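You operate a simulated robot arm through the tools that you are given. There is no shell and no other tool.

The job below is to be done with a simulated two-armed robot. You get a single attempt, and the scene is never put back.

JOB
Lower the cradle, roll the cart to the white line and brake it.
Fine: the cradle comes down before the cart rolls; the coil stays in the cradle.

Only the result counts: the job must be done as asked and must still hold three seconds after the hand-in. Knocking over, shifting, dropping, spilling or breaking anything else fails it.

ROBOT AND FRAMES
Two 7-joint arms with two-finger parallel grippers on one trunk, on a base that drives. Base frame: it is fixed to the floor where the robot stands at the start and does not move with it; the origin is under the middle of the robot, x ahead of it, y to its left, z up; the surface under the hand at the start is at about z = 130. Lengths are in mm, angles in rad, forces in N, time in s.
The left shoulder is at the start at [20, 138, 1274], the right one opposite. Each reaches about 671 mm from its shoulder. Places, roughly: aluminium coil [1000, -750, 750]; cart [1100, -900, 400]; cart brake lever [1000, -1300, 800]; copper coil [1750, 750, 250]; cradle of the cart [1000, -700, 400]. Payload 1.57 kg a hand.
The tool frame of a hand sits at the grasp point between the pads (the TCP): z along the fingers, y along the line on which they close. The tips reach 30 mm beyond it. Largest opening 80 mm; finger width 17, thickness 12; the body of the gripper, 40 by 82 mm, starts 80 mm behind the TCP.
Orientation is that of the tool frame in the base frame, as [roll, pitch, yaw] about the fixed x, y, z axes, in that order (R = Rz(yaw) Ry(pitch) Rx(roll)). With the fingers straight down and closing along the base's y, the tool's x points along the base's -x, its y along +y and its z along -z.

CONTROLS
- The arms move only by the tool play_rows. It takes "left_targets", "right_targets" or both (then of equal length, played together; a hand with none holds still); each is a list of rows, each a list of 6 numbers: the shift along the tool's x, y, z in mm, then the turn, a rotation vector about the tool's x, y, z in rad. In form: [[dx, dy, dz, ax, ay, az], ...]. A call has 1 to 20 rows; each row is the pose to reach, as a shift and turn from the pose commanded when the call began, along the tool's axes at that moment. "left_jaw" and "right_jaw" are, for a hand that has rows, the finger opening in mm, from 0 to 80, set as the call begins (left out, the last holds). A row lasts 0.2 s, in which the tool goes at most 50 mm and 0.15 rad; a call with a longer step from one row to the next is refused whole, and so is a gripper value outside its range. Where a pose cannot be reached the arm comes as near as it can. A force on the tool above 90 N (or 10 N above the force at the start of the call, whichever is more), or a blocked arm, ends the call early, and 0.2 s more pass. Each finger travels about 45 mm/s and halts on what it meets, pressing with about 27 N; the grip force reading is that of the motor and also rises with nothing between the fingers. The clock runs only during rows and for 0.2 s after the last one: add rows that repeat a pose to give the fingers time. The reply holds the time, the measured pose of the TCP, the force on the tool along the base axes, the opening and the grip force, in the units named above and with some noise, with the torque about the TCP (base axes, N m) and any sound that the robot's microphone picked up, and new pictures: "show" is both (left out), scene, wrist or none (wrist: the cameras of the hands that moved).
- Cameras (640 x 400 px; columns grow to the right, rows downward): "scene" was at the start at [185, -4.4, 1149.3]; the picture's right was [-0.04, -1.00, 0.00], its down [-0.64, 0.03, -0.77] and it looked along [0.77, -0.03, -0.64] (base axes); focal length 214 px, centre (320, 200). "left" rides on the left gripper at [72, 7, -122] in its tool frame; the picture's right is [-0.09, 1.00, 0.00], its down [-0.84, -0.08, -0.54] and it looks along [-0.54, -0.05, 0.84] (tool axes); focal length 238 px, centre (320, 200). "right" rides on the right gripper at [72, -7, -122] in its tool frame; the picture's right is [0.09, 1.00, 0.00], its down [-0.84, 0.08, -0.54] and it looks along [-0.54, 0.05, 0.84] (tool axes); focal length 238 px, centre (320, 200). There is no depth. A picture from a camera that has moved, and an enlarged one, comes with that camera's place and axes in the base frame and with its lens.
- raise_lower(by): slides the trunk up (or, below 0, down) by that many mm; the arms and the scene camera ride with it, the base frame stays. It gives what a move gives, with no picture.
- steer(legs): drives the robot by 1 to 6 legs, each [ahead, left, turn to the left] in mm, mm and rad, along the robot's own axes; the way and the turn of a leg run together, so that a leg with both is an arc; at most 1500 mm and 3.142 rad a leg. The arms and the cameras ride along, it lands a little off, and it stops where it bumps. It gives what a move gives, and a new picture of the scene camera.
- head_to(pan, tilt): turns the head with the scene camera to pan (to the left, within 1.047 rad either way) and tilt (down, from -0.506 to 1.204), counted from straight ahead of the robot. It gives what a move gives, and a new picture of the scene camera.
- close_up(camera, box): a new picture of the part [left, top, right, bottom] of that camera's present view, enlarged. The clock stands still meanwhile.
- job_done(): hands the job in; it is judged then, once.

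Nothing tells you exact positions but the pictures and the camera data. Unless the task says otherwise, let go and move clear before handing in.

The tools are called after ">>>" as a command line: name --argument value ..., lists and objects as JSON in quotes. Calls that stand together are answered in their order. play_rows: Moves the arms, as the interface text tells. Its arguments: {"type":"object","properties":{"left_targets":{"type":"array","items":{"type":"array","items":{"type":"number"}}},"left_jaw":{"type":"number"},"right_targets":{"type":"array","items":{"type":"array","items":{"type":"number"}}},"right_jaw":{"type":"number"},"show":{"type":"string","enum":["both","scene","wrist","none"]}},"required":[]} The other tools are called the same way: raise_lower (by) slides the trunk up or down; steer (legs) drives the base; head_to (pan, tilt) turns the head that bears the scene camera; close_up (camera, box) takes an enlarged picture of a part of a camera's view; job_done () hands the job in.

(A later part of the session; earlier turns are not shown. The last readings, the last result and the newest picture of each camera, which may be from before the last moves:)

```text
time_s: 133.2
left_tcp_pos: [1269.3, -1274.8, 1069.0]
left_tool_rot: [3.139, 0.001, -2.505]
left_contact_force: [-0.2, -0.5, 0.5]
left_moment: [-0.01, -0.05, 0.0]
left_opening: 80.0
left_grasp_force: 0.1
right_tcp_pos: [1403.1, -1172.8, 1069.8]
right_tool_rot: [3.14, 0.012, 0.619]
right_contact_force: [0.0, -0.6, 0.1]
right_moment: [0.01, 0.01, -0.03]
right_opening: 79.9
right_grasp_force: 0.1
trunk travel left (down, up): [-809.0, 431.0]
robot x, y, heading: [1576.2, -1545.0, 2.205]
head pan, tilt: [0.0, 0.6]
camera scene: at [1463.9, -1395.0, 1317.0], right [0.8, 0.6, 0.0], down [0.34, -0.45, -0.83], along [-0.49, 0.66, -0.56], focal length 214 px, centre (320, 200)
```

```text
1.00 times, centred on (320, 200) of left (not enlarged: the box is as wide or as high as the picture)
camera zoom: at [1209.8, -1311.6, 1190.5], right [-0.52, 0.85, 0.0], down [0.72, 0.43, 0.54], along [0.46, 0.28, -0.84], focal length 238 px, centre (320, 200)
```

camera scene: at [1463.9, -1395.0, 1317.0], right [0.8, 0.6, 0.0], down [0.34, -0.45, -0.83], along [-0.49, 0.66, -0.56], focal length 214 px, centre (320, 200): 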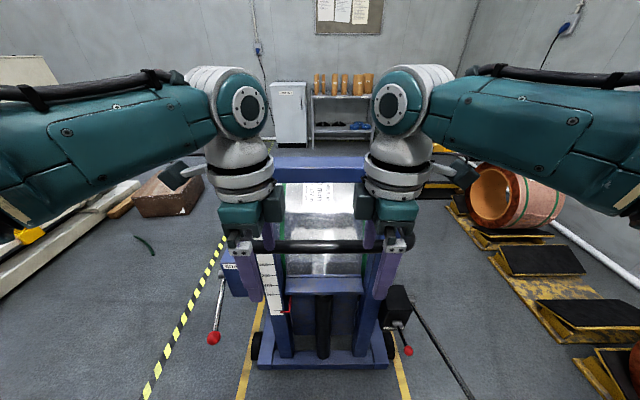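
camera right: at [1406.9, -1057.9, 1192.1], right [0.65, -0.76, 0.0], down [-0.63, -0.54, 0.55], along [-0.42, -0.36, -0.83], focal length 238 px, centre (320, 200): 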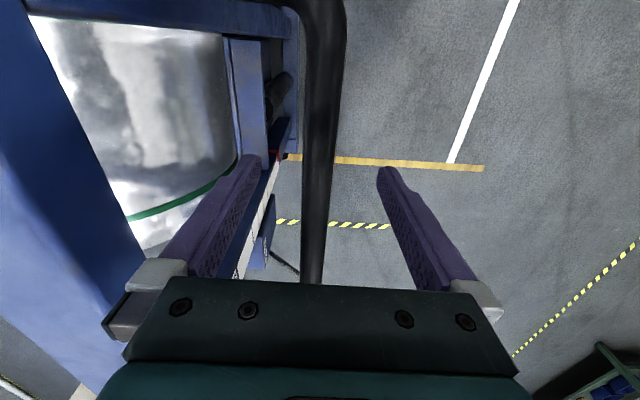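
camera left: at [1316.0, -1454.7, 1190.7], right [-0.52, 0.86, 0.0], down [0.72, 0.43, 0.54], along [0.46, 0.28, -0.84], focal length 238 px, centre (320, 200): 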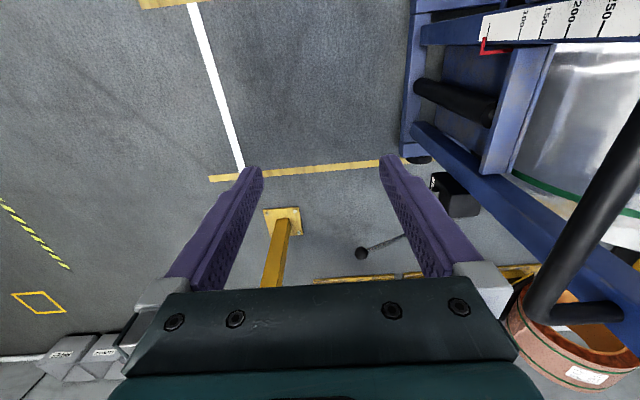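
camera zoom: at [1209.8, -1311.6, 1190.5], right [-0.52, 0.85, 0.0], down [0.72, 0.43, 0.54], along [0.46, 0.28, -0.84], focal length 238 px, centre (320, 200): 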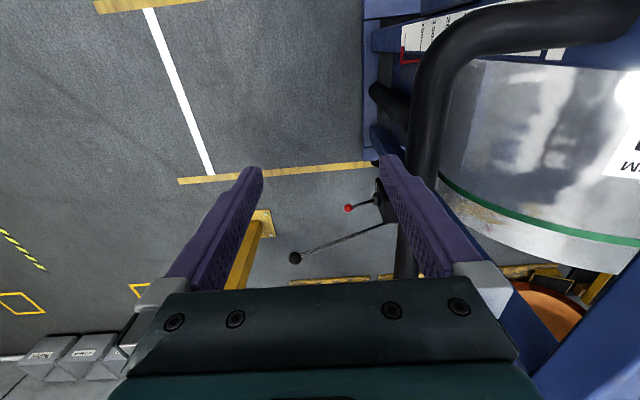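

About 86 mm remain. I'll drive over the bar and lower the hands around it.

>>> steer --legs '[[86, 0, 0]]'

>>> play_rows --right_targets '[[0, 0, 10, 0, 0, 0], [0, 0, 20, 0, 0, 0], [0, 0, 35, 0, 0, 0], [0, 0, 50, 0, 0, 0], [0, 0, 62, 0, 0, 0], [0, 0, 62, 0, 0, 0]]' --left_targets '[[0, 0, 10, 0, 0, 0], [0, 0, 20, 0, 0, 0], [0, 0, 35, 0, 0, 0], [0, 0, 50, 0, 0, 0], [0, 0, 62, 0, 0, 0], [0, 0, 62, 0, 0, 0]]'

```text
time_s: 134.2
left_tcp_pos: [1219.0, -1205.5, 1068.8]
left_tool_rot: [3.14, -0.001, -2.503]
left_contact_force: [-0.9, 0.2, -0.5]
left_moment: [0.0, 0.01, -0.01]
left_opening: 79.5
left_grasp_force: 0.1
right_tcp_pos: [1352.5, -1105.2, 1068.9]
right_tool_rot: [3.139, 0.012, 0.62]
right_contact_force: [0.2, -0.5, 0.1]
right_moment: [-0.01, 0.01, 0.04]
right_opening: 80.0
right_grasp_force: 0.0
trunk travel left (down, up): [-809.0, 431.0]
robot x, y, heading: [1527.3, -1480.2, 2.211]
head pan, tilt: [0.0, 0.6]
camera scene: at [1413.7, -1326.7, 1317.0], right [0.8, 0.59, 0.0], down [0.34, -0.45, -0.83], along [-0.49, 0.66, -0.56], focal length 214 px, centre (320, 200)
```

scene: 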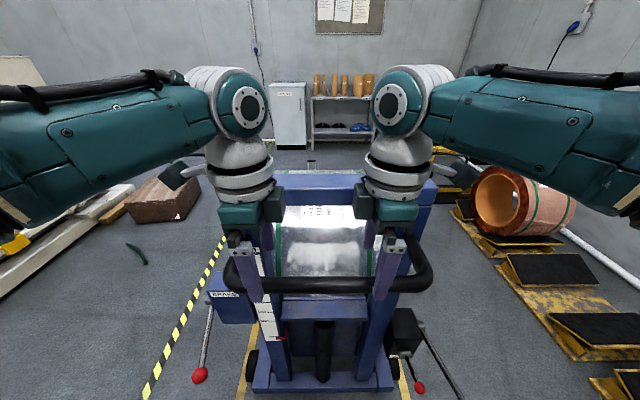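

```text
time_s: 135.7
left_tcp_pos: [1218.8, -1206.5, 1006.4]
left_tool_rot: [3.14, 0.002, -2.505]
left_contact_force: [-0.2, -0.1, -0.5]
left_moment: [-0.04, -0.01, -0.01]
left_opening: 80.0
left_grasp_force: 0.0
right_tcp_pos: [1352.1, -1105.4, 1006.4]
right_tool_rot: [3.14, 0.012, 0.618]
right_contact_force: [0.3, -0.3, -0.5]
right_moment: [-0.01, 0.01, 0.02]
right_opening: 80.2
right_grasp_force: 0.1
trunk travel left (down, up): [-809.0, 431.0]
robot x, y, heading: [1524.2, -1477.5, 2.209]
head pan, tilt: [0.0, 0.6]
camera scene: at [1413.7, -1326.7, 1317.1], right [0.8, 0.59, 0.0], down [0.34, -0.45, -0.83], along [-0.49, 0.66, -0.56], focal length 214 px, centre (320, 200)
camera right: at [1408.3, -1056.6, 1128.5], right [0.65, -0.76, 0.0], down [-0.63, -0.54, 0.55], along [-0.42, -0.36, -0.83], focal length 238 px, centre (320, 200)
camera left: at [1159.4, -1243.0, 1129.1], right [-0.52, 0.86, 0.0], down [0.72, 0.43, 0.54], along [0.46, 0.28, -0.84], focal length 238 px, centre (320, 200)
```

scene: 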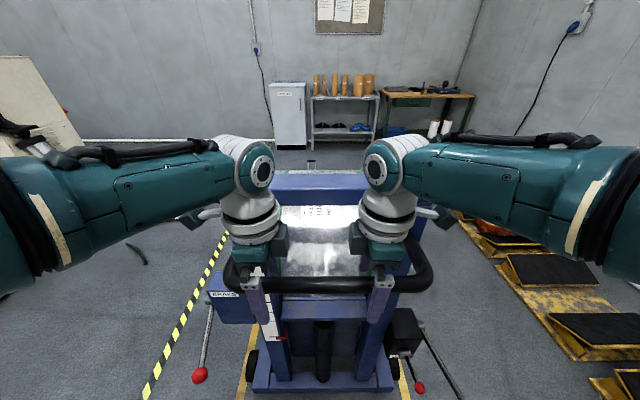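
right: 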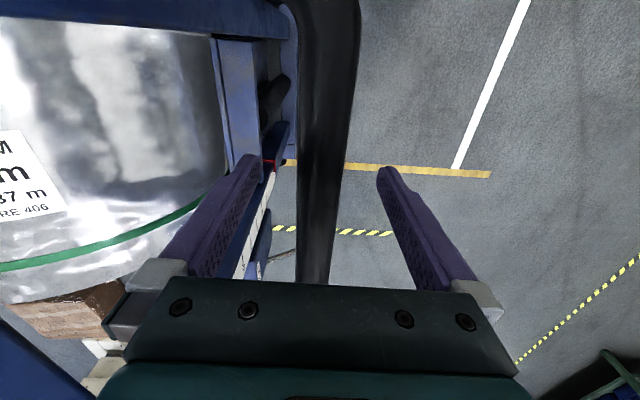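
left: 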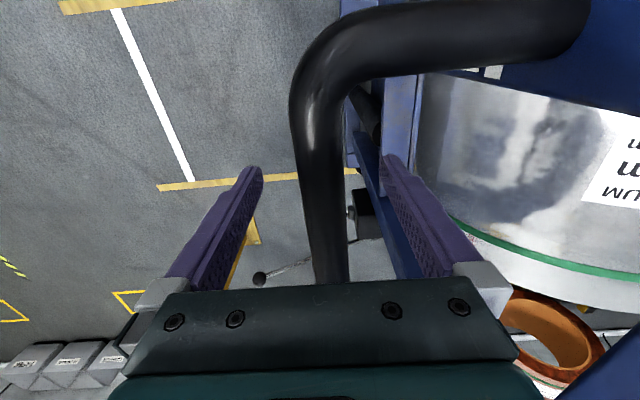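

The bar is straddled again. I'll close both jaws and then do a gentle test pull.

>>> play_rows --right_targets '[[0, 0, 0, 0, 0, 0], [0, 0, 0, 0, 0, 0], [0, 0, 0, 0, 0, 0], [0, 0, 0, 0, 0, 0], [0, 0, 0, 0, 0, 0]]' --left_targets '[[0, 0, 0, 0, 0, 0], [0, 0, 0, 0, 0, 0], [0, 0, 0, 0, 0, 0], [0, 0, 0, 0, 0, 0], [0, 0, 0, 0, 0, 0]]' --right_jaw 20 --left_jaw 20 --show "none"

>>> play_rows --right_targets '[[0, 3, 0, 0, 0, 0], [0, 6, 0, 0, 0, 0], [0, 10, 0, 0, 0, 0], [0, 10, 0, 0, 0, 0]]' --left_targets '[[0, -3, 0, 0, 0, 0], [0, -6, 0, 0, 0, 0], [0, -10, 0, 0, 0, 0], [0, -10, 0, 0, 0, 0]]' --show "none"

```text
time_s: 136.8
left_tcp_pos: [1218.0, -1204.1, 1008.3]
left_tool_rot: [3.134, -0.001, -2.505]
left_contact_force: [-6.6, 10.2, -7.6]
left_moment: [0.16, 0.08, 0.25]
left_opening: 27.7
left_grasp_force: 29.2
right_tcp_pos: [1350.0, -1103.9, 1008.4]
right_tool_rot: [3.142, 0.013, 0.619]
right_contact_force: [-0.6, 1.8, -3.7]
right_moment: [-0.06, 0.2, 0.38]
right_opening: 28.0
right_grasp_force: 31.7
trunk travel left (down, up): [-809.0, 431.0]
robot x, y, heading: [1525.7, -1477.7, 2.204]
head pan, tilt: [0.0, 0.6]
```

```text
time_s: 137.8
left_tcp_pos: [1225.9, -1216.9, 1007.0]
left_tool_rot: [-3.136, -0.003, -2.505]
left_contact_force: [1.9, -14.2, 32.7]
left_moment: [0.12, -0.42, 0.24]
left_opening: 27.9
left_grasp_force: 38.1
right_tcp_pos: [1359.7, -1115.7, 1007.8]
right_tool_rot: [3.132, 0.01, 0.618]
right_contact_force: [9.9, -1.5, -2.6]
right_moment: [0.01, -0.06, 0.6]
right_opening: 27.9
right_grasp_force: 37.9
trunk travel left (down, up): [-809.0, 431.0]
robot x, y, heading: [1529.7, -1476.0, 2.201]
head pan, tilt: [0.0, 0.6]
```

The handles came 15 mm toward me with little force, so the brake is off and the cart rolls. I'll pull it by driving backward in short legs, starting with 100 mm.

>>> steer --legs '[[-100, 0, 0]]'

```text
time_s: 139.0
left_tcp_pos: [1280.4, -1287.0, 1000.7]
left_tool_rot: [-3.129, 0.001, -2.502]
left_contact_force: [21.8, -31.9, 20.1]
left_moment: [-0.43, -0.24, 0.15]
left_opening: 52.7
left_grasp_force: 19.1
right_tcp_pos: [1410.9, -1188.1, 1004.3]
right_tool_rot: [3.124, 0.017, 0.619]
right_contact_force: [25.2, -30.8, 20.3]
right_moment: [-0.65, -0.22, 0.42]
right_opening: 54.3
right_grasp_force: 20.4
trunk travel left (down, up): [-809.0, 431.0]
robot x, y, heading: [1573.8, -1541.4, 2.204]
head pan, tilt: [0.0, 0.6]
stopped in leg 1: the force on the tool passed its limit at 94 N (the readings are from after the stop); the commanded pose is now the measured one
camera scene: at [1465.4, -1396.4, 1316.0], right [0.8, 0.59, 0.0], down [0.34, -0.46, -0.82], along [-0.49, 0.66, -0.57], focal length 214 px, centre (320, 200)
```

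scene: 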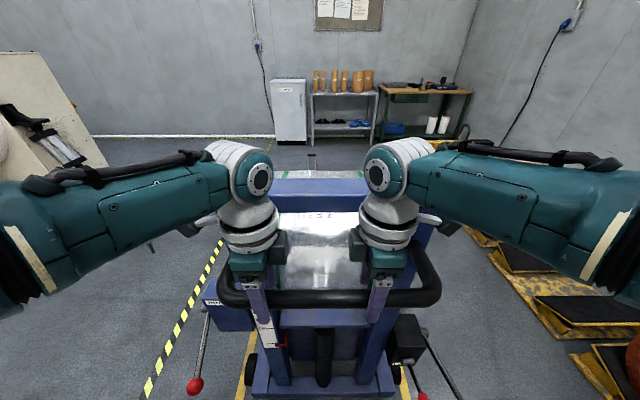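

The base's abrupt stop let the cart's inertia push the jaws open (94 N), so I must move it more gently. I'll let things settle and see where the cart is.

>>> play_rows --right_targets '[[0, 0, 0, 0, 0, 0], [0, 0, 0, 0, 0, 0], [0, 0, 0, 0, 0, 0]]' --left_targets '[[0, 0, 0, 0, 0, 0], [0, 0, 0, 0, 0, 0], [0, 0, 0, 0, 0, 0]]'

```text
time_s: 139.8
left_tcp_pos: [1265.1, -1271.4, 1007.9]
left_tool_rot: [3.108, -0.003, -2.503]
left_contact_force: [-6.5, 10.3, -18.1]
left_moment: [0.0, 0.23, 0.12]
left_opening: 28.0
left_grasp_force: 4.6
right_tcp_pos: [1400.1, -1171.6, 1009.7]
right_tool_rot: [-3.118, 0.016, 0.62]
right_contact_force: [-0.5, 0.9, -1.4]
right_moment: [-0.07, -0.03, -0.01]
right_opening: 28.6
right_grasp_force: 4.9
trunk travel left (down, up): [-809.0, 431.0]
robot x, y, heading: [1574.1, -1538.6, 2.205]
head pan, tilt: [0.0, 0.6]
camera scene: at [1460.6, -1390.2, 1315.9], right [0.8, 0.59, 0.0], down [0.34, -0.46, -0.82], along [-0.49, 0.66, -0.57], focal length 214 px, centre (320, 200)
camera right: at [1459.1, -1124.8, 1130.3], right [0.65, -0.76, -0.03], down [-0.62, -0.55, 0.55], along [-0.43, -0.34, -0.83], focal length 238 px, centre (320, 200)
camera left: at [1208.4, -1312.2, 1129.1], right [-0.52, 0.85, 0.03], down [0.73, 0.42, 0.54], along [0.45, 0.3, -0.84], focal length 238 px, centre (320, 200)
```

scene: 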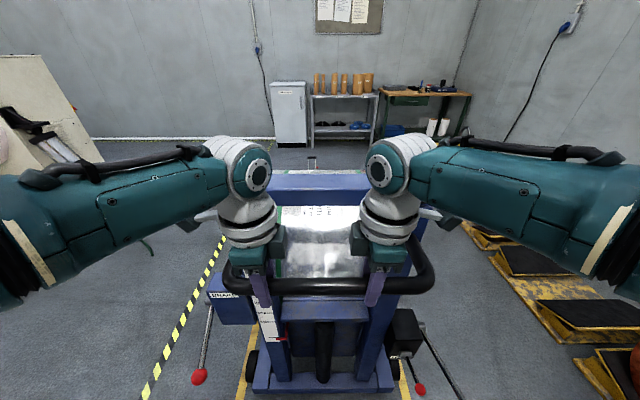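
right: 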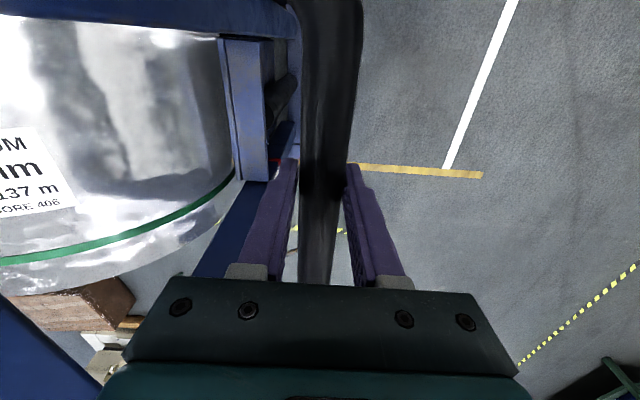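
left: 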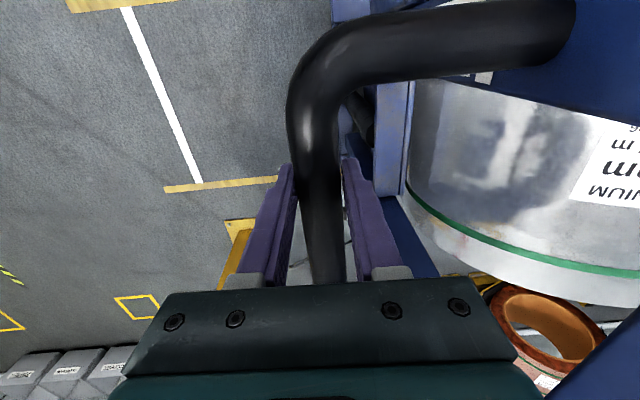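

The cart has rolled about 83 mm and is at rest, bar still held. I'll try very short base legs so the jaws act as a soft clutch.

>>> steer --legs '[[-18, 0, 0], [-18, 0, 0]]'

```text
time_s: 140.9
left_tcp_pos: [1301.1, -1314.5, 1001.5]
left_tool_rot: [-3.129, 0.003, -2.506]
left_contact_force: [17.2, -19.7, 13.6]
left_moment: [-0.27, -0.13, 0.21]
left_opening: 40.5
left_grasp_force: 12.5
right_tcp_pos: [1430.4, -1216.9, 1004.0]
right_tool_rot: [3.124, 0.017, 0.623]
right_contact_force: [16.1, -23.2, 14.5]
right_moment: [-0.38, -0.11, 0.22]
right_opening: 42.0
right_grasp_force: 13.2
trunk travel left (down, up): [-809.0, 431.0]
robot x, y, heading: [1594.4, -1574.2, 2.204]
head pan, tilt: [0.0, 0.6]
camera scene: at [1486.0, -1424.2, 1316.3], right [0.8, 0.59, 0.0], down [0.34, -0.46, -0.82], along [-0.49, 0.66, -0.57], focal length 214 px, centre (320, 200)
```

scene: 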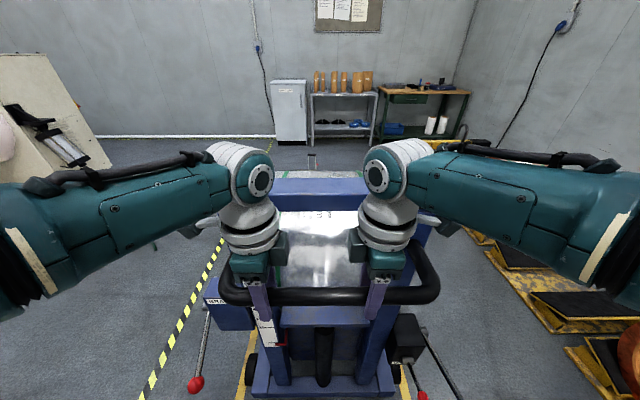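

That worked without exceeding limits: the cart advanced about 55 mm. I'll continue with several short legs per call.

>>> steer --legs '[[-20, 0, 0], [-20, 0, 0], [-20, 0, 0], [-20, 0, 0]]'

```text
time_s: 142.9
left_tcp_pos: [1354.9, -1386.4, 997.9]
left_tool_rot: [-3.109, 0.005, -2.507]
left_contact_force: [18.0, -21.3, 14.0]
left_moment: [-0.3, -0.03, 0.32]
left_opening: 43.9
left_grasp_force: 14.3
right_tcp_pos: [1482.0, -1289.0, 1002.0]
right_tool_rot: [3.106, 0.021, 0.624]
right_contact_force: [17.4, -24.1, 15.8]
right_moment: [-0.42, -0.11, 0.25]
right_opening: 45.8
right_grasp_force: 15.4
trunk travel left (down, up): [-809.0, 431.0]
robot x, y, heading: [1646.6, -1638.1, 2.205]
head pan, tilt: [0.0, 0.6]
camera scene: at [1535.2, -1491.0, 1316.2], right [0.8, 0.59, 0.0], down [0.34, -0.46, -0.82], along [-0.49, 0.66, -0.57], focal length 214 px, centre (320, 200)
```

scene: 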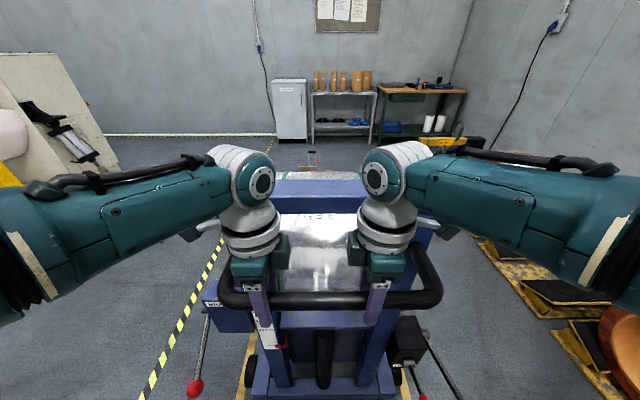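

Smooth so far: roughly 230 mm rolled, forces about 30 N. I'll continue with six short legs.

>>> steer --legs '[[-20, 0, 0], [-20, 0, 0], [-20, 0, 0], [-20, 0, 0], [-20, 0, 0], [-20, 0, 0]]'

>>> close_up --camera "right" --box '[0, 0, 640, 400]'

>>> close_up --camera "left" --box '[0, 0, 640, 400]'

```text
time_s: 145.6
left_tcp_pos: [1422.8, -1474.8, 1001.2]
left_tool_rot: [-3.119, 0.004, -2.506]
left_contact_force: [-5.4, 1.5, -0.4]
left_moment: [0.81, -0.45, 0.45]
left_opening: 27.9
left_grasp_force: 38.5
right_tcp_pos: [1550.1, -1378.2, 1005.7]
right_tool_rot: [3.108, 0.017, 0.624]
right_contact_force: [11.7, -3.1, 16.8]
right_moment: [-0.18, 0.1, 0.37]
right_opening: 28.1
right_grasp_force: 21.4
trunk travel left (down, up): [-809.0, 431.0]
robot x, y, heading: [1712.9, -1736.8, 2.209]
head pan, tilt: [0.0, 0.6]
camera scene: at [1603.7, -1582.8, 1318.0], right [0.8, 0.59, 0.0], down [0.34, -0.45, -0.83], along [-0.49, 0.66, -0.56], focal length 214 px, centre (320, 200)
```

scene: 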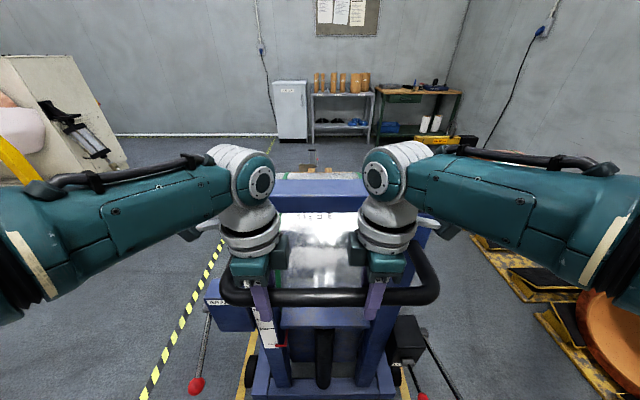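

```text
1.00 times, centred on (320, 200) of right (not enlarged: the box is as wide or as high as the picture)
camera zoom: at [1604.7, -1326.8, 1126.0], right [0.66, -0.75, 0.03], down [-0.64, -0.53, 0.56], along [-0.4, -0.39, -0.83], focal length 238 px, centre (320, 200)
```

zoom: 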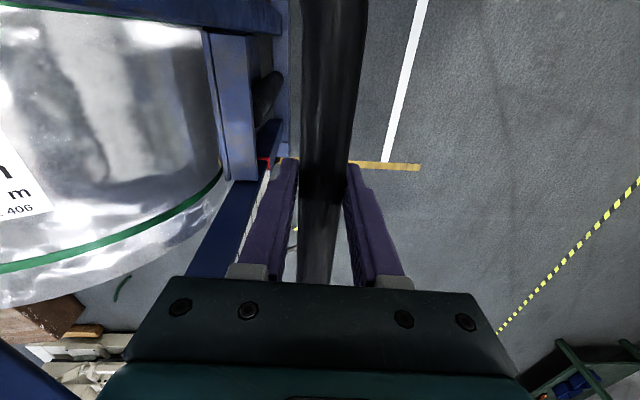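

```text
1.00 times, centred on (320, 200) of left (not enlarged: the box is as wide or as high as the picture)
camera zoom: at [1360.4, -1510.0, 1123.7], right [-0.52, 0.86, -0.02], down [0.71, 0.45, 0.55], along [0.48, 0.27, -0.84], focal length 238 px, centre (320, 200)
```

zoom: 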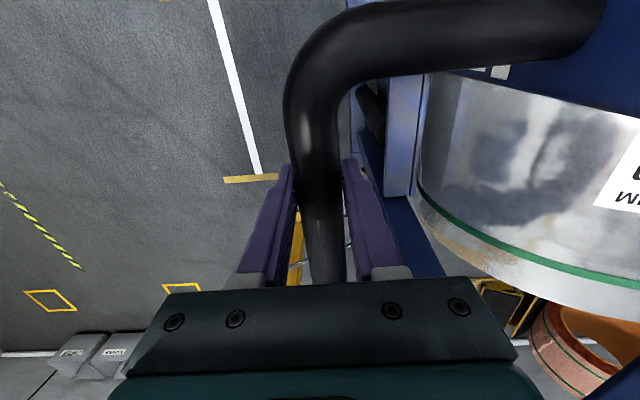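

The cart has rolled 340 mm, tracking straight along heading -0.93. About 495 mm remain to bring its nose to the line; I'll continue.

>>> steer --legs '[[-20, 0, 0], [-20, 0, 0], [-20, 0, 0], [-20, 0, 0], [-20, 0, 0], [-20, 0, 0]]'

>>> steer --legs '[[-20, 0, 0], [-20, 0, 0], [-20, 0, 0], [-20, 0, 0], [-20, 0, 0], [-20, 0, 0]]'

```text
time_s: 148.4
left_tcp_pos: [1499.3, -1580.0, 1000.0]
left_tool_rot: [-3.104, 0.001, -2.506]
left_contact_force: [6.5, -10.7, 7.0]
left_moment: [-0.12, 0.03, 0.09]
left_opening: 31.5
left_grasp_force: 6.4
right_tcp_pos: [1628.3, -1486.4, 1004.0]
right_tool_rot: [3.088, 0.017, 0.623]
right_contact_force: [25.0, -26.9, 39.4]
right_moment: [-0.4, -0.03, 0.71]
right_opening: 27.9
right_grasp_force: 38.3
trunk travel left (down, up): [-809.0, 431.0]
robot x, y, heading: [1787.5, -1832.3, 2.205]
head pan, tilt: [0.0, 0.6]
camera scene: at [1678.6, -1683.7, 1317.5], right [0.8, 0.59, 0.0], down [0.34, -0.46, -0.82], along [-0.49, 0.66, -0.57], focal length 214 px, centre (320, 200)
```

scene: 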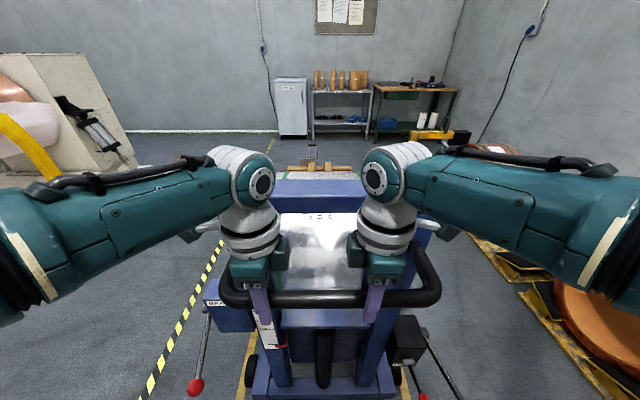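

```text
time_s: 151.1
left_tcp_pos: [1573.7, -1679.0, 998.1]
left_tool_rot: [-3.094, 0.002, -2.507]
left_contact_force: [12.7, -18.0, 12.4]
left_moment: [-0.19, 0.01, 0.13]
left_opening: 39.4
left_grasp_force: 11.3
right_tcp_pos: [1703.6, -1589.2, 1000.9]
right_tool_rot: [3.063, 0.018, 0.624]
right_contact_force: [28.3, -27.6, 40.4]
right_moment: [-0.48, 0.07, 0.62]
right_opening: 27.9
right_grasp_force: 38.1
trunk travel left (down, up): [-809.0, 431.0]
robot x, y, heading: [1863.0, -1931.5, 2.205]
head pan, tilt: [0.0, 0.6]
camera scene: at [1751.4, -1781.8, 1316.6], right [0.81, 0.59, 0.0], down [0.34, -0.46, -0.82], along [-0.49, 0.66, -0.57], focal length 214 px, centre (320, 200)
```

scene: 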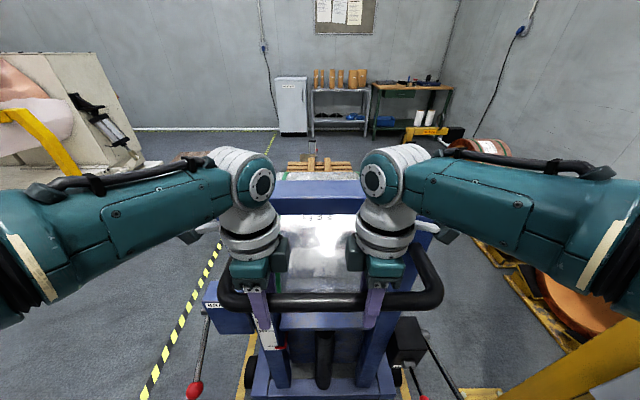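

About 597 mm rolled, roughly 240 mm left. I'll do another six short legs and then check against the line.

>>> steer --legs '[[-20, 0, 0], [-20, 0, 0], [-20, 0, 0], [-20, 0, 0], [-20, 0, 0], [-20, 0, 0]]'

>>> close_up --camera "right" --box '[0, 0, 640, 400]'

>>> close_up --camera "left" --box '[0, 0, 640, 400]'

```text
time_s: 153.8
left_tcp_pos: [1645.7, -1777.9, 997.2]
left_tool_rot: [-3.081, 0.0, -2.509]
left_contact_force: [13.1, -18.5, 13.9]
left_moment: [-0.24, -0.02, 0.14]
left_opening: 40.4
left_grasp_force: 11.9
right_tcp_pos: [1773.9, -1689.1, 1000.4]
right_tool_rot: [3.052, 0.019, 0.623]
right_contact_force: [6.5, -7.0, 15.4]
right_moment: [-0.25, -0.02, 0.11]
right_opening: 28.3
right_grasp_force: 4.3
trunk travel left (down, up): [-809.0, 431.0]
robot x, y, heading: [1931.1, -2027.8, 2.202]
head pan, tilt: [0.0, 0.6]
camera scene: at [1821.4, -1878.4, 1317.2], right [0.81, 0.59, 0.0], down [0.34, -0.46, -0.82], along [-0.49, 0.66, -0.57], focal length 214 px, centre (320, 200)
```

scene: 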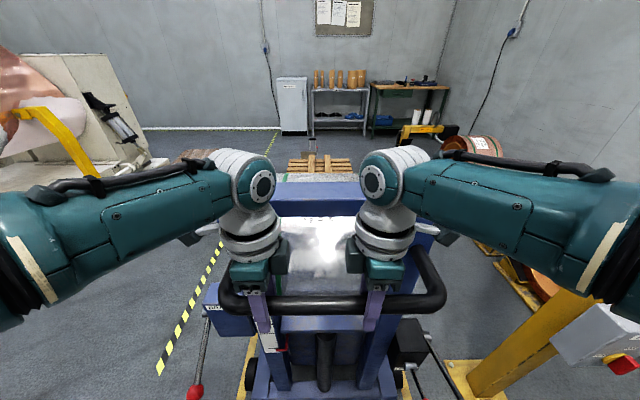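

```text
1.00 times, centred on (320, 200) of right (not enlarged: the box is as wide or as high as the picture)
camera zoom: at [1825.0, -1631.2, 1120.5], right [0.66, -0.75, 0.09], down [-0.65, -0.51, 0.56], along [-0.38, -0.43, -0.82], focal length 238 px, centre (320, 200)
```

zoom: 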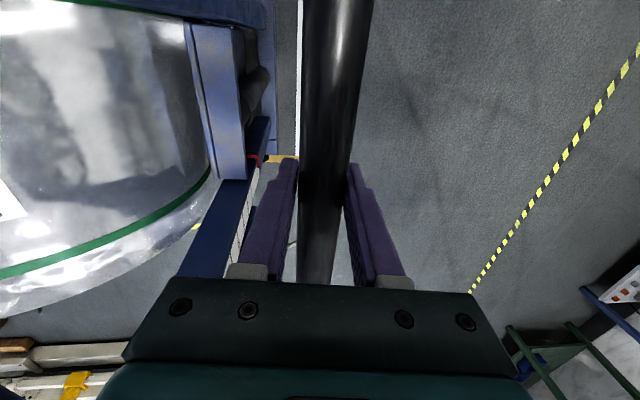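

```text
1.00 times, centred on (320, 200) of left (not enlarged: the box is as wide or as high as the picture)
camera zoom: at [1581.9, -1809.1, 1119.0], right [-0.51, 0.86, -0.06], down [0.7, 0.46, 0.55], along [0.49, 0.24, -0.84], focal length 238 px, centre (320, 200)
```

zoom: 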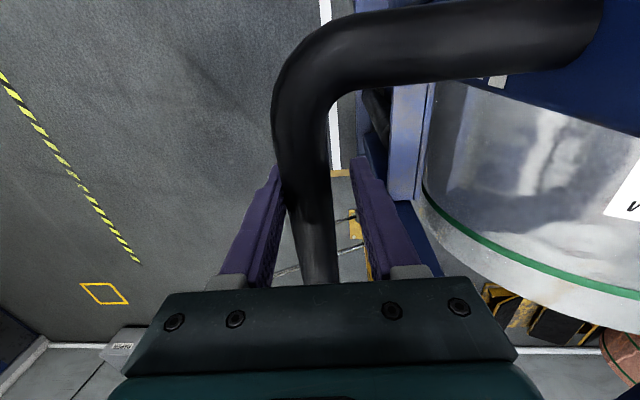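

About 719 mm rolled; the white line is now just ahead of the cart's nose, about 100 mm away. Four more short legs, then I'll check carefully.

>>> steer --legs '[[-18, 0, 0], [-18, 0, 0], [-18, 0, 0], [-18, 0, 0]]'

>>> play_rows --right_targets '[[0, 0, 0, 0, 0, 0], [0, 0, 0, 0, 0, 0], [0, 0, 0, 0, 0, 0], [0, 0, 0, 0, 0, 0]]' --left_targets '[[0, 0, 0, 0, 0, 0], [0, 0, 0, 0, 0, 0], [0, 0, 0, 0, 0, 0], [0, 0, 0, 0, 0, 0]]'

```text
time_s: 155.8
left_tcp_pos: [1694.0, -1840.1, 994.5]
left_tool_rot: [-3.071, 0.0, -2.507]
left_contact_force: [19.3, -20.3, 14.5]
left_moment: [-0.17, -0.05, 0.3]
left_opening: 46.0
left_grasp_force: 14.8
right_tcp_pos: [1819.2, -1753.2, 998.0]
right_tool_rot: [3.041, 0.02, 0.625]
right_contact_force: [6.5, -12.5, 4.3]
right_moment: [-0.02, -0.01, 0.06]
right_opening: 32.8
right_grasp_force: 7.6
trunk travel left (down, up): [-809.0, 431.0]
robot x, y, heading: [1975.6, -2084.0, 2.204]
head pan, tilt: [0.0, 0.6]
camera scene: at [1865.7, -1938.4, 1316.0], right [0.81, 0.59, 0.0], down [0.34, -0.46, -0.82], along [-0.49, 0.66, -0.57], focal length 214 px, centre (320, 200)
```

scene: 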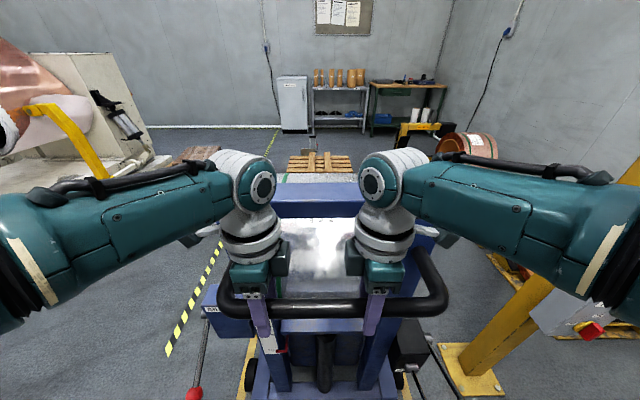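

```text
time_s: 156.8
left_tcp_pos: [1692.1, -1837.7, 994.6]
left_tool_rot: [-3.074, 0.0, -2.508]
left_contact_force: [14.8, -11.6, -6.4]
left_moment: [0.23, 0.1, 0.23]
left_opening: 35.7
left_grasp_force: 8.8
right_tcp_pos: [1816.5, -1748.7, 998.6]
right_tool_rot: [3.05, 0.019, 0.626]
right_contact_force: [-19.0, 20.1, -37.4]
right_moment: [-0.25, -0.09, 0.68]
right_opening: 27.8
right_grasp_force: 38.4
trunk travel left (down, up): [-809.0, 431.0]
robot x, y, heading: [1977.1, -2083.7, 2.203]
head pan, tilt: [0.0, 0.6]
camera scene: at [1863.7, -1936.2, 1316.1], right [0.81, 0.59, 0.0], down [0.34, -0.46, -0.82], along [-0.49, 0.66, -0.57], focal length 214 px, centre (320, 200)
camera right: at [1867.2, -1690.3, 1117.8], right [0.66, -0.75, 0.09], down [-0.65, -0.5, 0.56], along [-0.38, -0.43, -0.82], focal length 238 px, centre (320, 200)
camera left: at [1626.0, -1867.9, 1116.5], right [-0.51, 0.86, -0.07], down [0.7, 0.46, 0.55], along [0.5, 0.23, -0.83], focal length 238 px, centre (320, 200)
```

scene: 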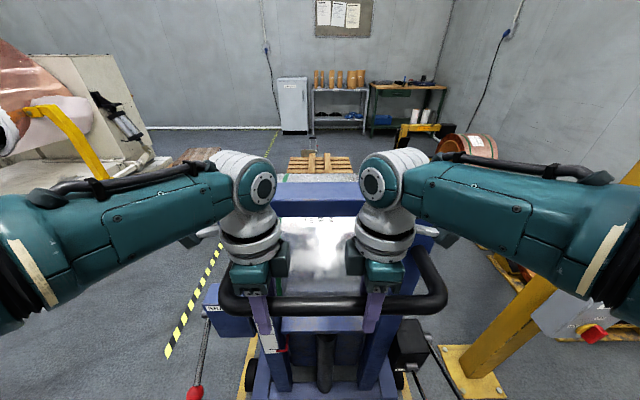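
right: 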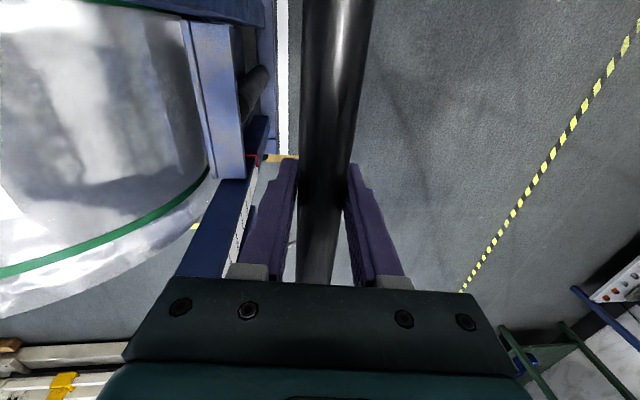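
left: 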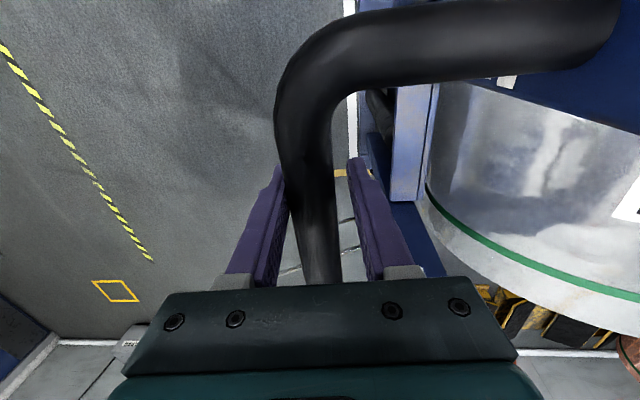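

The line is now right at the nose edge in the wrist view. I'll zoom in there.

>>> close_up --camera "right" --box '[200, 0, 360, 180]'

>>> close_up --camera "left" --box '[300, 0, 460, 200]'

>>> head_to --pan 0.0 --tilt 1.0

```text
2.22 times, centred on (280, 90) of right
camera zoom: at [1867.2, -1690.3, 1117.8], right [0.66, -0.75, 0.09], down [-0.65, -0.5, 0.56], along [-0.38, -0.43, -0.82], focal length 530 px, centre (409, 444)
```

zoom: 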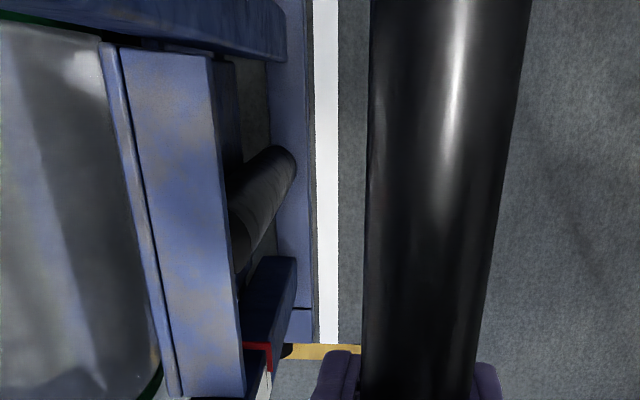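

```text
2.00 times, centred on (380, 100) of left
camera zoom: at [1626.0, -1867.9, 1116.5], right [-0.51, 0.86, -0.07], down [0.7, 0.46, 0.55], along [0.5, 0.23, -0.83], focal length 477 px, centre (200, 400)
```

zoom: 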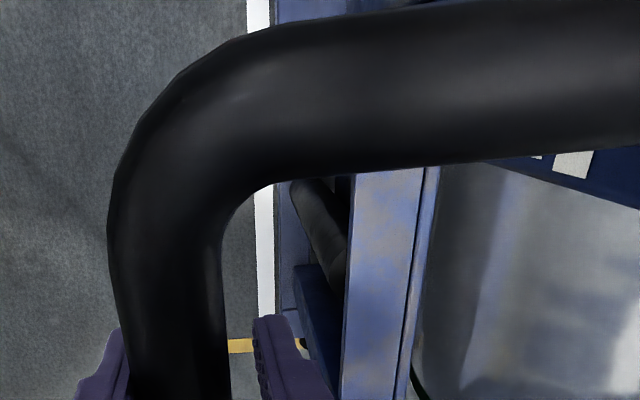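

```text
time_s: 157.6
left_tcp_pos: [1690.8, -1837.0, 994.9]
left_tool_rot: [-3.072, -0.002, -2.506]
left_contact_force: [12.9, -14.8, -7.0]
left_moment: [0.21, 0.06, 0.19]
left_opening: 36.6
left_grasp_force: 9.4
right_tcp_pos: [1816.1, -1747.9, 999.1]
right_tool_rot: [3.052, 0.024, 0.623]
right_contact_force: [-16.8, 25.8, -38.1]
right_moment: [-0.4, 0.09, 0.63]
right_opening: 27.7
right_grasp_force: 38.2
trunk travel left (down, up): [-809.0, 431.0]
robot x, y, heading: [1974.0, -2090.4, 2.21]
head pan, tilt: [0.0, 1.0]
camera scene: at [1875.0, -1951.3, 1284.8], right [0.81, 0.59, 0.0], down [0.5, -0.68, -0.54], along [-0.32, 0.43, -0.84], focal length 214 px, centre (320, 200)
```

scene: 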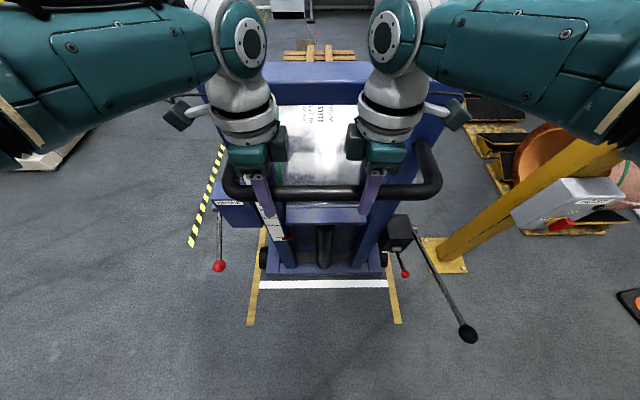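

The tilted head view shows the nose and the white line well. I'll zoom in.

>>> close_up --camera "scene" --box '[230, 230, 420, 340]'

```text
3.37 times, centred on (325, 285) of scene
camera zoom: at [1875.0, -1951.3, 1284.8], right [0.81, 0.59, 0.0], down [0.5, -0.68, -0.54], along [-0.32, 0.43, -0.84], focal length 722 px, centre (303, -86)
```

zoom: 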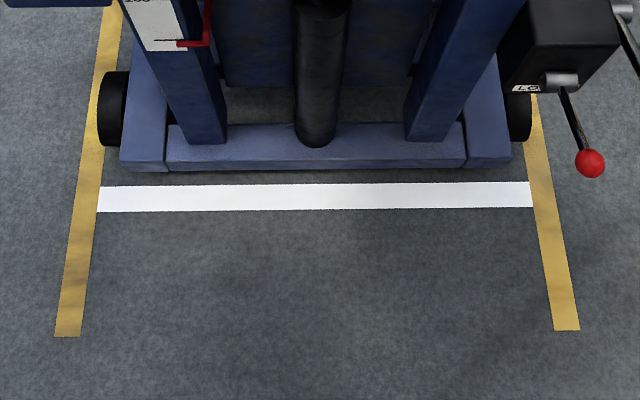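

The nose is now about 30 mm short of the line's centre (line is 40 mm wide), and the front wheels sit some 60 mm behind the nose. I'll ease the cart about 45 mm further with a smooth arm pull, so the nose just covers the line.

>>> play_rows --right_targets '[[0, 0.6, 0, 0, 0, 0], [0, 2.5, 0, 0, 0, 0], [0, 5.6, 0, 0, 0, 0], [0, 10, 0, 0, 0, 0], [0, 15.4, 0, 0, 0, 0], [0, 21.5, 0, 0, 0, 0], [0, 27.6, 0, 0, 0, 0], [0, 33.5, 0, 0, 0, 0], [0, 38.5, 0, 0, 0, 0], [0, 42, 0, 0, 0, 0], [0, 44, 0, 0, 0, 0], [0, 45, 0, 0, 0, 0], [0, 45, 0, 0, 0, 0], [0, 45, 0, 0, 0, 0], [0, 45, 0, 0, 0, 0]]' --left_targets '[[0, -0.6, 0, 0, 0, 0], [0, -2.5, 0, 0, 0, 0], [0, -5.6, 0, 0, 0, 0], [0, -10, 0, 0, 0, 0], [0, -15.4, 0, 0, 0, 0], [0, -21.5, 0, 0, 0, 0], [0, -27.6, 0, 0, 0, 0], [0, -33.5, 0, 0, 0, 0], [0, -38.5, 0, 0, 0, 0], [0, -42, 0, 0, 0, 0], [0, -44, 0, 0, 0, 0], [0, -45, 0, 0, 0, 0], [0, -45, 0, 0, 0, 0], [0, -45, 0, 0, 0, 0], [0, -45, 0, 0, 0, 0]]' --show "scene"

>>> close_up --camera "scene" --box '[230, 230, 420, 340]'

```text
time_s: 160.8
left_tcp_pos: [1716.4, -1872.7, 999.3]
left_tool_rot: [-3.072, 0.0, -2.51]
left_contact_force: [13.7, -15.2, 11.0]
left_moment: [-0.21, -0.02, 0.23]
left_opening: 39.0
left_grasp_force: 10.7
right_tcp_pos: [1843.8, -1785.4, 1002.6]
right_tool_rot: [3.047, 0.02, 0.625]
right_contact_force: [-10.8, 21.1, -34.3]
right_moment: [-0.1, 0.12, 0.62]
right_opening: 27.7
right_grasp_force: 37.8
trunk travel left (down, up): [-809.0, 431.0]
robot x, y, heading: [1977.5, -2086.1, 2.208]
head pan, tilt: [0.0, 1.0]
camera scene: at [1875.2, -1951.1, 1284.7], right [0.81, 0.59, 0.0], down [0.5, -0.68, -0.54], along [-0.32, 0.43, -0.84], focal length 214 px, centre (320, 200)
```

scene: 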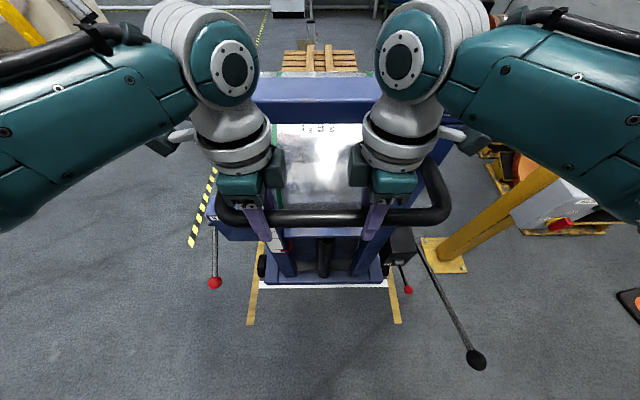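

```text
3.37 times, centred on (325, 285) of scene
camera zoom: at [1875.2, -1951.1, 1284.7], right [0.81, 0.59, 0.0], down [0.5, -0.68, -0.54], along [-0.32, 0.43, -0.84], focal length 722 px, centre (303, -86)
```

zoom: 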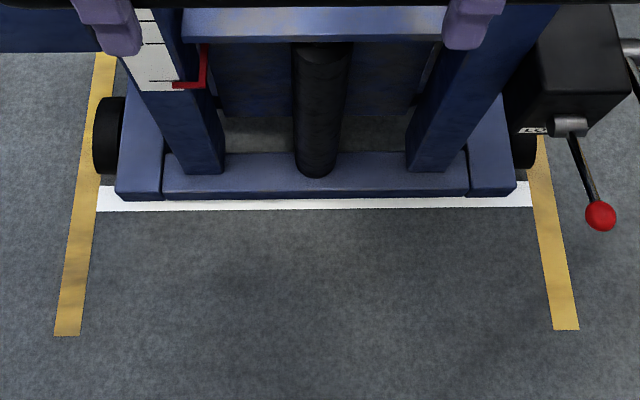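

The nose now covers most of the line, about 14 mm past its centre, as intended. I'll open both jaws, lift the hands off the bar and check that the cart stays put.

>>> play_rows --right_targets '[[0, 0, 0, 0, 0, 0], [0, 0, 0, 0, 0, 0], [0, 0, 0, 0, 0, 0], [0, 0, 0, 0, 0, 0], [0, 0, -10, 0, 0, 0], [0, 0, -25, 0, 0, 0], [0, 0, -45, 0, 0, 0], [0, 0, -68, 0, 0, 0], [0, 0, -68, 0, 0, 0]]' --left_targets '[[0, 0, 0, 0, 0, 0], [0, 0, 0, 0, 0, 0], [0, 0, 0, 0, 0, 0], [0, 0, 0, 0, 0, 0], [0, 0, -10, 0, 0, 0], [0, 0, -25, 0, 0, 0], [0, 0, -45, 0, 0, 0], [0, 0, -68, 0, 0, 0], [0, 0, -68, 0, 0, 0]]' --right_jaw 80 --left_jaw 80

>>> close_up --camera "scene" --box '[230, 230, 420, 340]'

```text
time_s: 162.8
left_tcp_pos: [1713.8, -1869.7, 1068.3]
left_tool_rot: [-3.076, -0.001, -2.507]
left_contact_force: [-0.3, -0.2, 0.2]
left_moment: [0.0, 0.01, -0.01]
left_opening: 79.8
left_grasp_force: 0.0
right_tcp_pos: [1838.5, -1778.1, 1071.8]
right_tool_rot: [3.044, 0.022, 0.625]
right_contact_force: [0.6, -0.2, 0.0]
right_moment: [0.05, 0.05, 0.0]
right_opening: 79.9
right_grasp_force: 0.1
trunk travel left (down, up): [-809.0, 431.0]
robot x, y, heading: [1979.2, -2085.2, 2.209]
head pan, tilt: [0.0, 1.0]
camera scene: at [1874.6, -1950.7, 1285.0], right [0.81, 0.59, 0.0], down [0.5, -0.68, -0.54], along [-0.32, 0.44, -0.84], focal length 214 px, centre (320, 200)
camera right: at [1890.1, -1719.8, 1191.1], right [0.66, -0.75, 0.09], down [-0.66, -0.5, 0.56], along [-0.38, -0.43, -0.82], focal length 238 px, centre (320, 200)
camera left: at [1649.6, -1899.4, 1189.4], right [-0.51, 0.86, -0.07], down [0.7, 0.46, 0.55], along [0.5, 0.23, -0.84], focal length 238 px, centre (320, 200)
```

scene: 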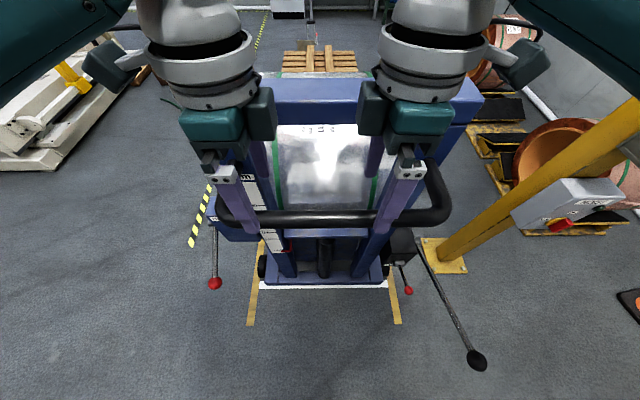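
right: 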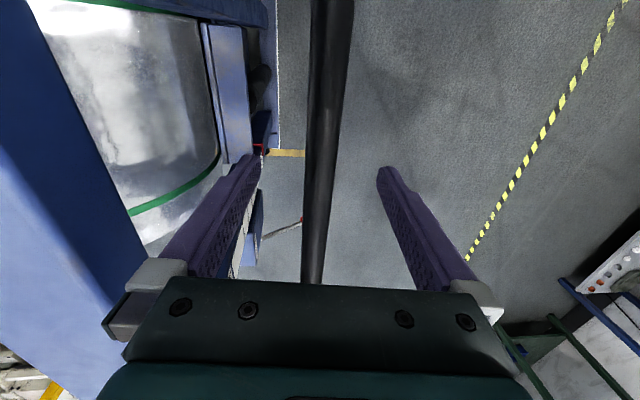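
left: 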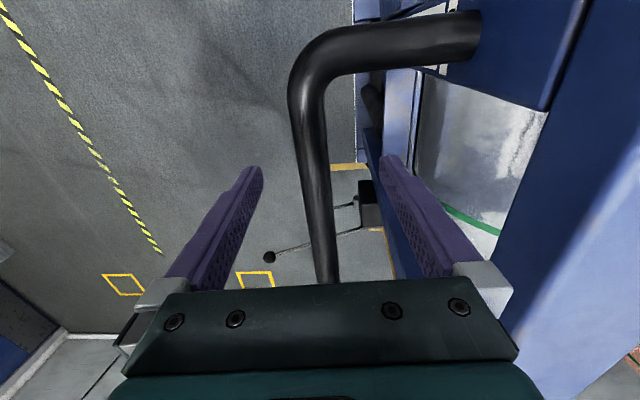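

```text
3.37 times, centred on (325, 285) of scene
camera zoom: at [1874.6, -1950.7, 1285.0], right [0.81, 0.59, 0.0], down [0.5, -0.68, -0.54], along [-0.32, 0.44, -0.84], focal length 722 px, centre (303, -86)
```

zoom: 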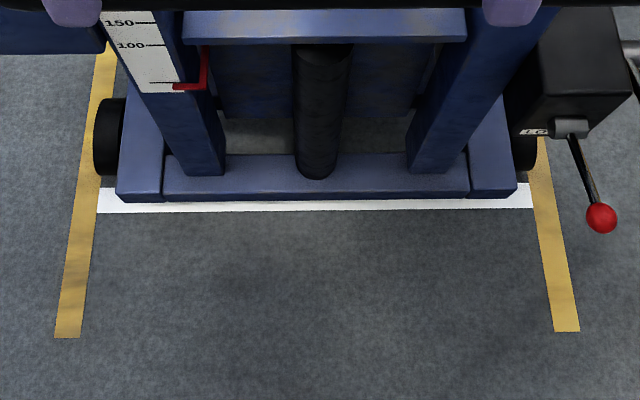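

The cart stayed exactly in place. I'll back off 300 mm and look at the brake lever with the cart at its new place.

>>> steer --legs '[[-300, 0, 0]]'

>>> head_to --pan 0.0 --tilt 0.7

```text
time_s: 164.9
left_tcp_pos: [1892.2, -2112.8, 1067.8]
left_tool_rot: [-3.075, 0.001, -2.503]
left_contact_force: [-0.3, 0.1, -0.3]
left_moment: [-0.01, 0.02, 0.04]
left_opening: 80.0
left_grasp_force: 0.1
right_tcp_pos: [2017.0, -2020.8, 1071.7]
right_tool_rot: [3.046, 0.021, 0.629]
right_contact_force: [-0.5, 0.3, 0.2]
right_moment: [-0.02, 0.02, 0.0]
right_opening: 79.9
right_grasp_force: 0.1
trunk travel left (down, up): [-809.0, 431.0]
robot x, y, heading: [2154.2, -2330.1, 2.205]
head pan, tilt: [0.0, 1.0]
camera scene: at [2052.9, -2193.6, 1285.0], right [0.8, 0.59, 0.0], down [0.5, -0.68, -0.54], along [-0.32, 0.43, -0.84], focal length 214 px, centre (320, 200)
```

scene: 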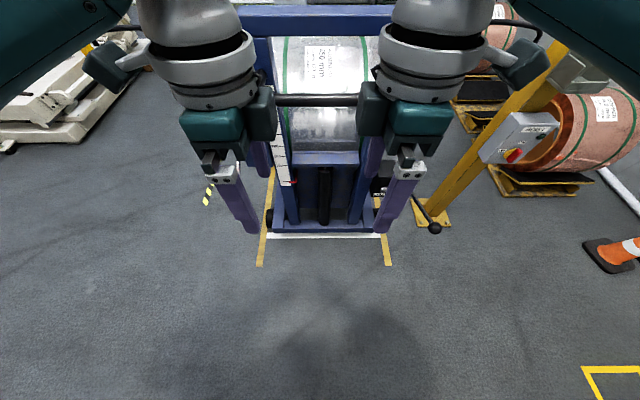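

```text
time_s: 165.7
left_tcp_pos: [1892.4, -2112.0, 1067.7]
left_tool_rot: [-3.076, 0.001, -2.504]
left_contact_force: [-0.9, 0.8, -0.1]
left_moment: [0.01, 0.05, -0.02]
left_opening: 79.8
left_grasp_force: 0.0
right_tcp_pos: [2017.8, -2021.8, 1072.1]
right_tool_rot: [3.046, 0.022, 0.627]
right_contact_force: [-0.1, -0.2, -0.4]
right_moment: [0.01, 0.0, 0.01]
right_opening: 80.0
right_grasp_force: 0.1
trunk travel left (down, up): [-809.0, 431.0]
robot x, y, heading: [2152.1, -2331.2, 2.208]
head pan, tilt: [0.0, 0.7]
camera scene: at [2043.8, -2181.4, 1308.4], right [0.8, 0.59, 0.0], down [0.38, -0.52, -0.76], along [-0.45, 0.61, -0.64], focal length 214 px, centre (320, 200)
```

scene: 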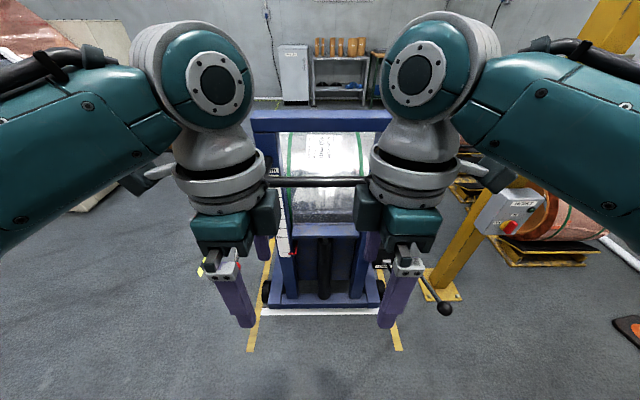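

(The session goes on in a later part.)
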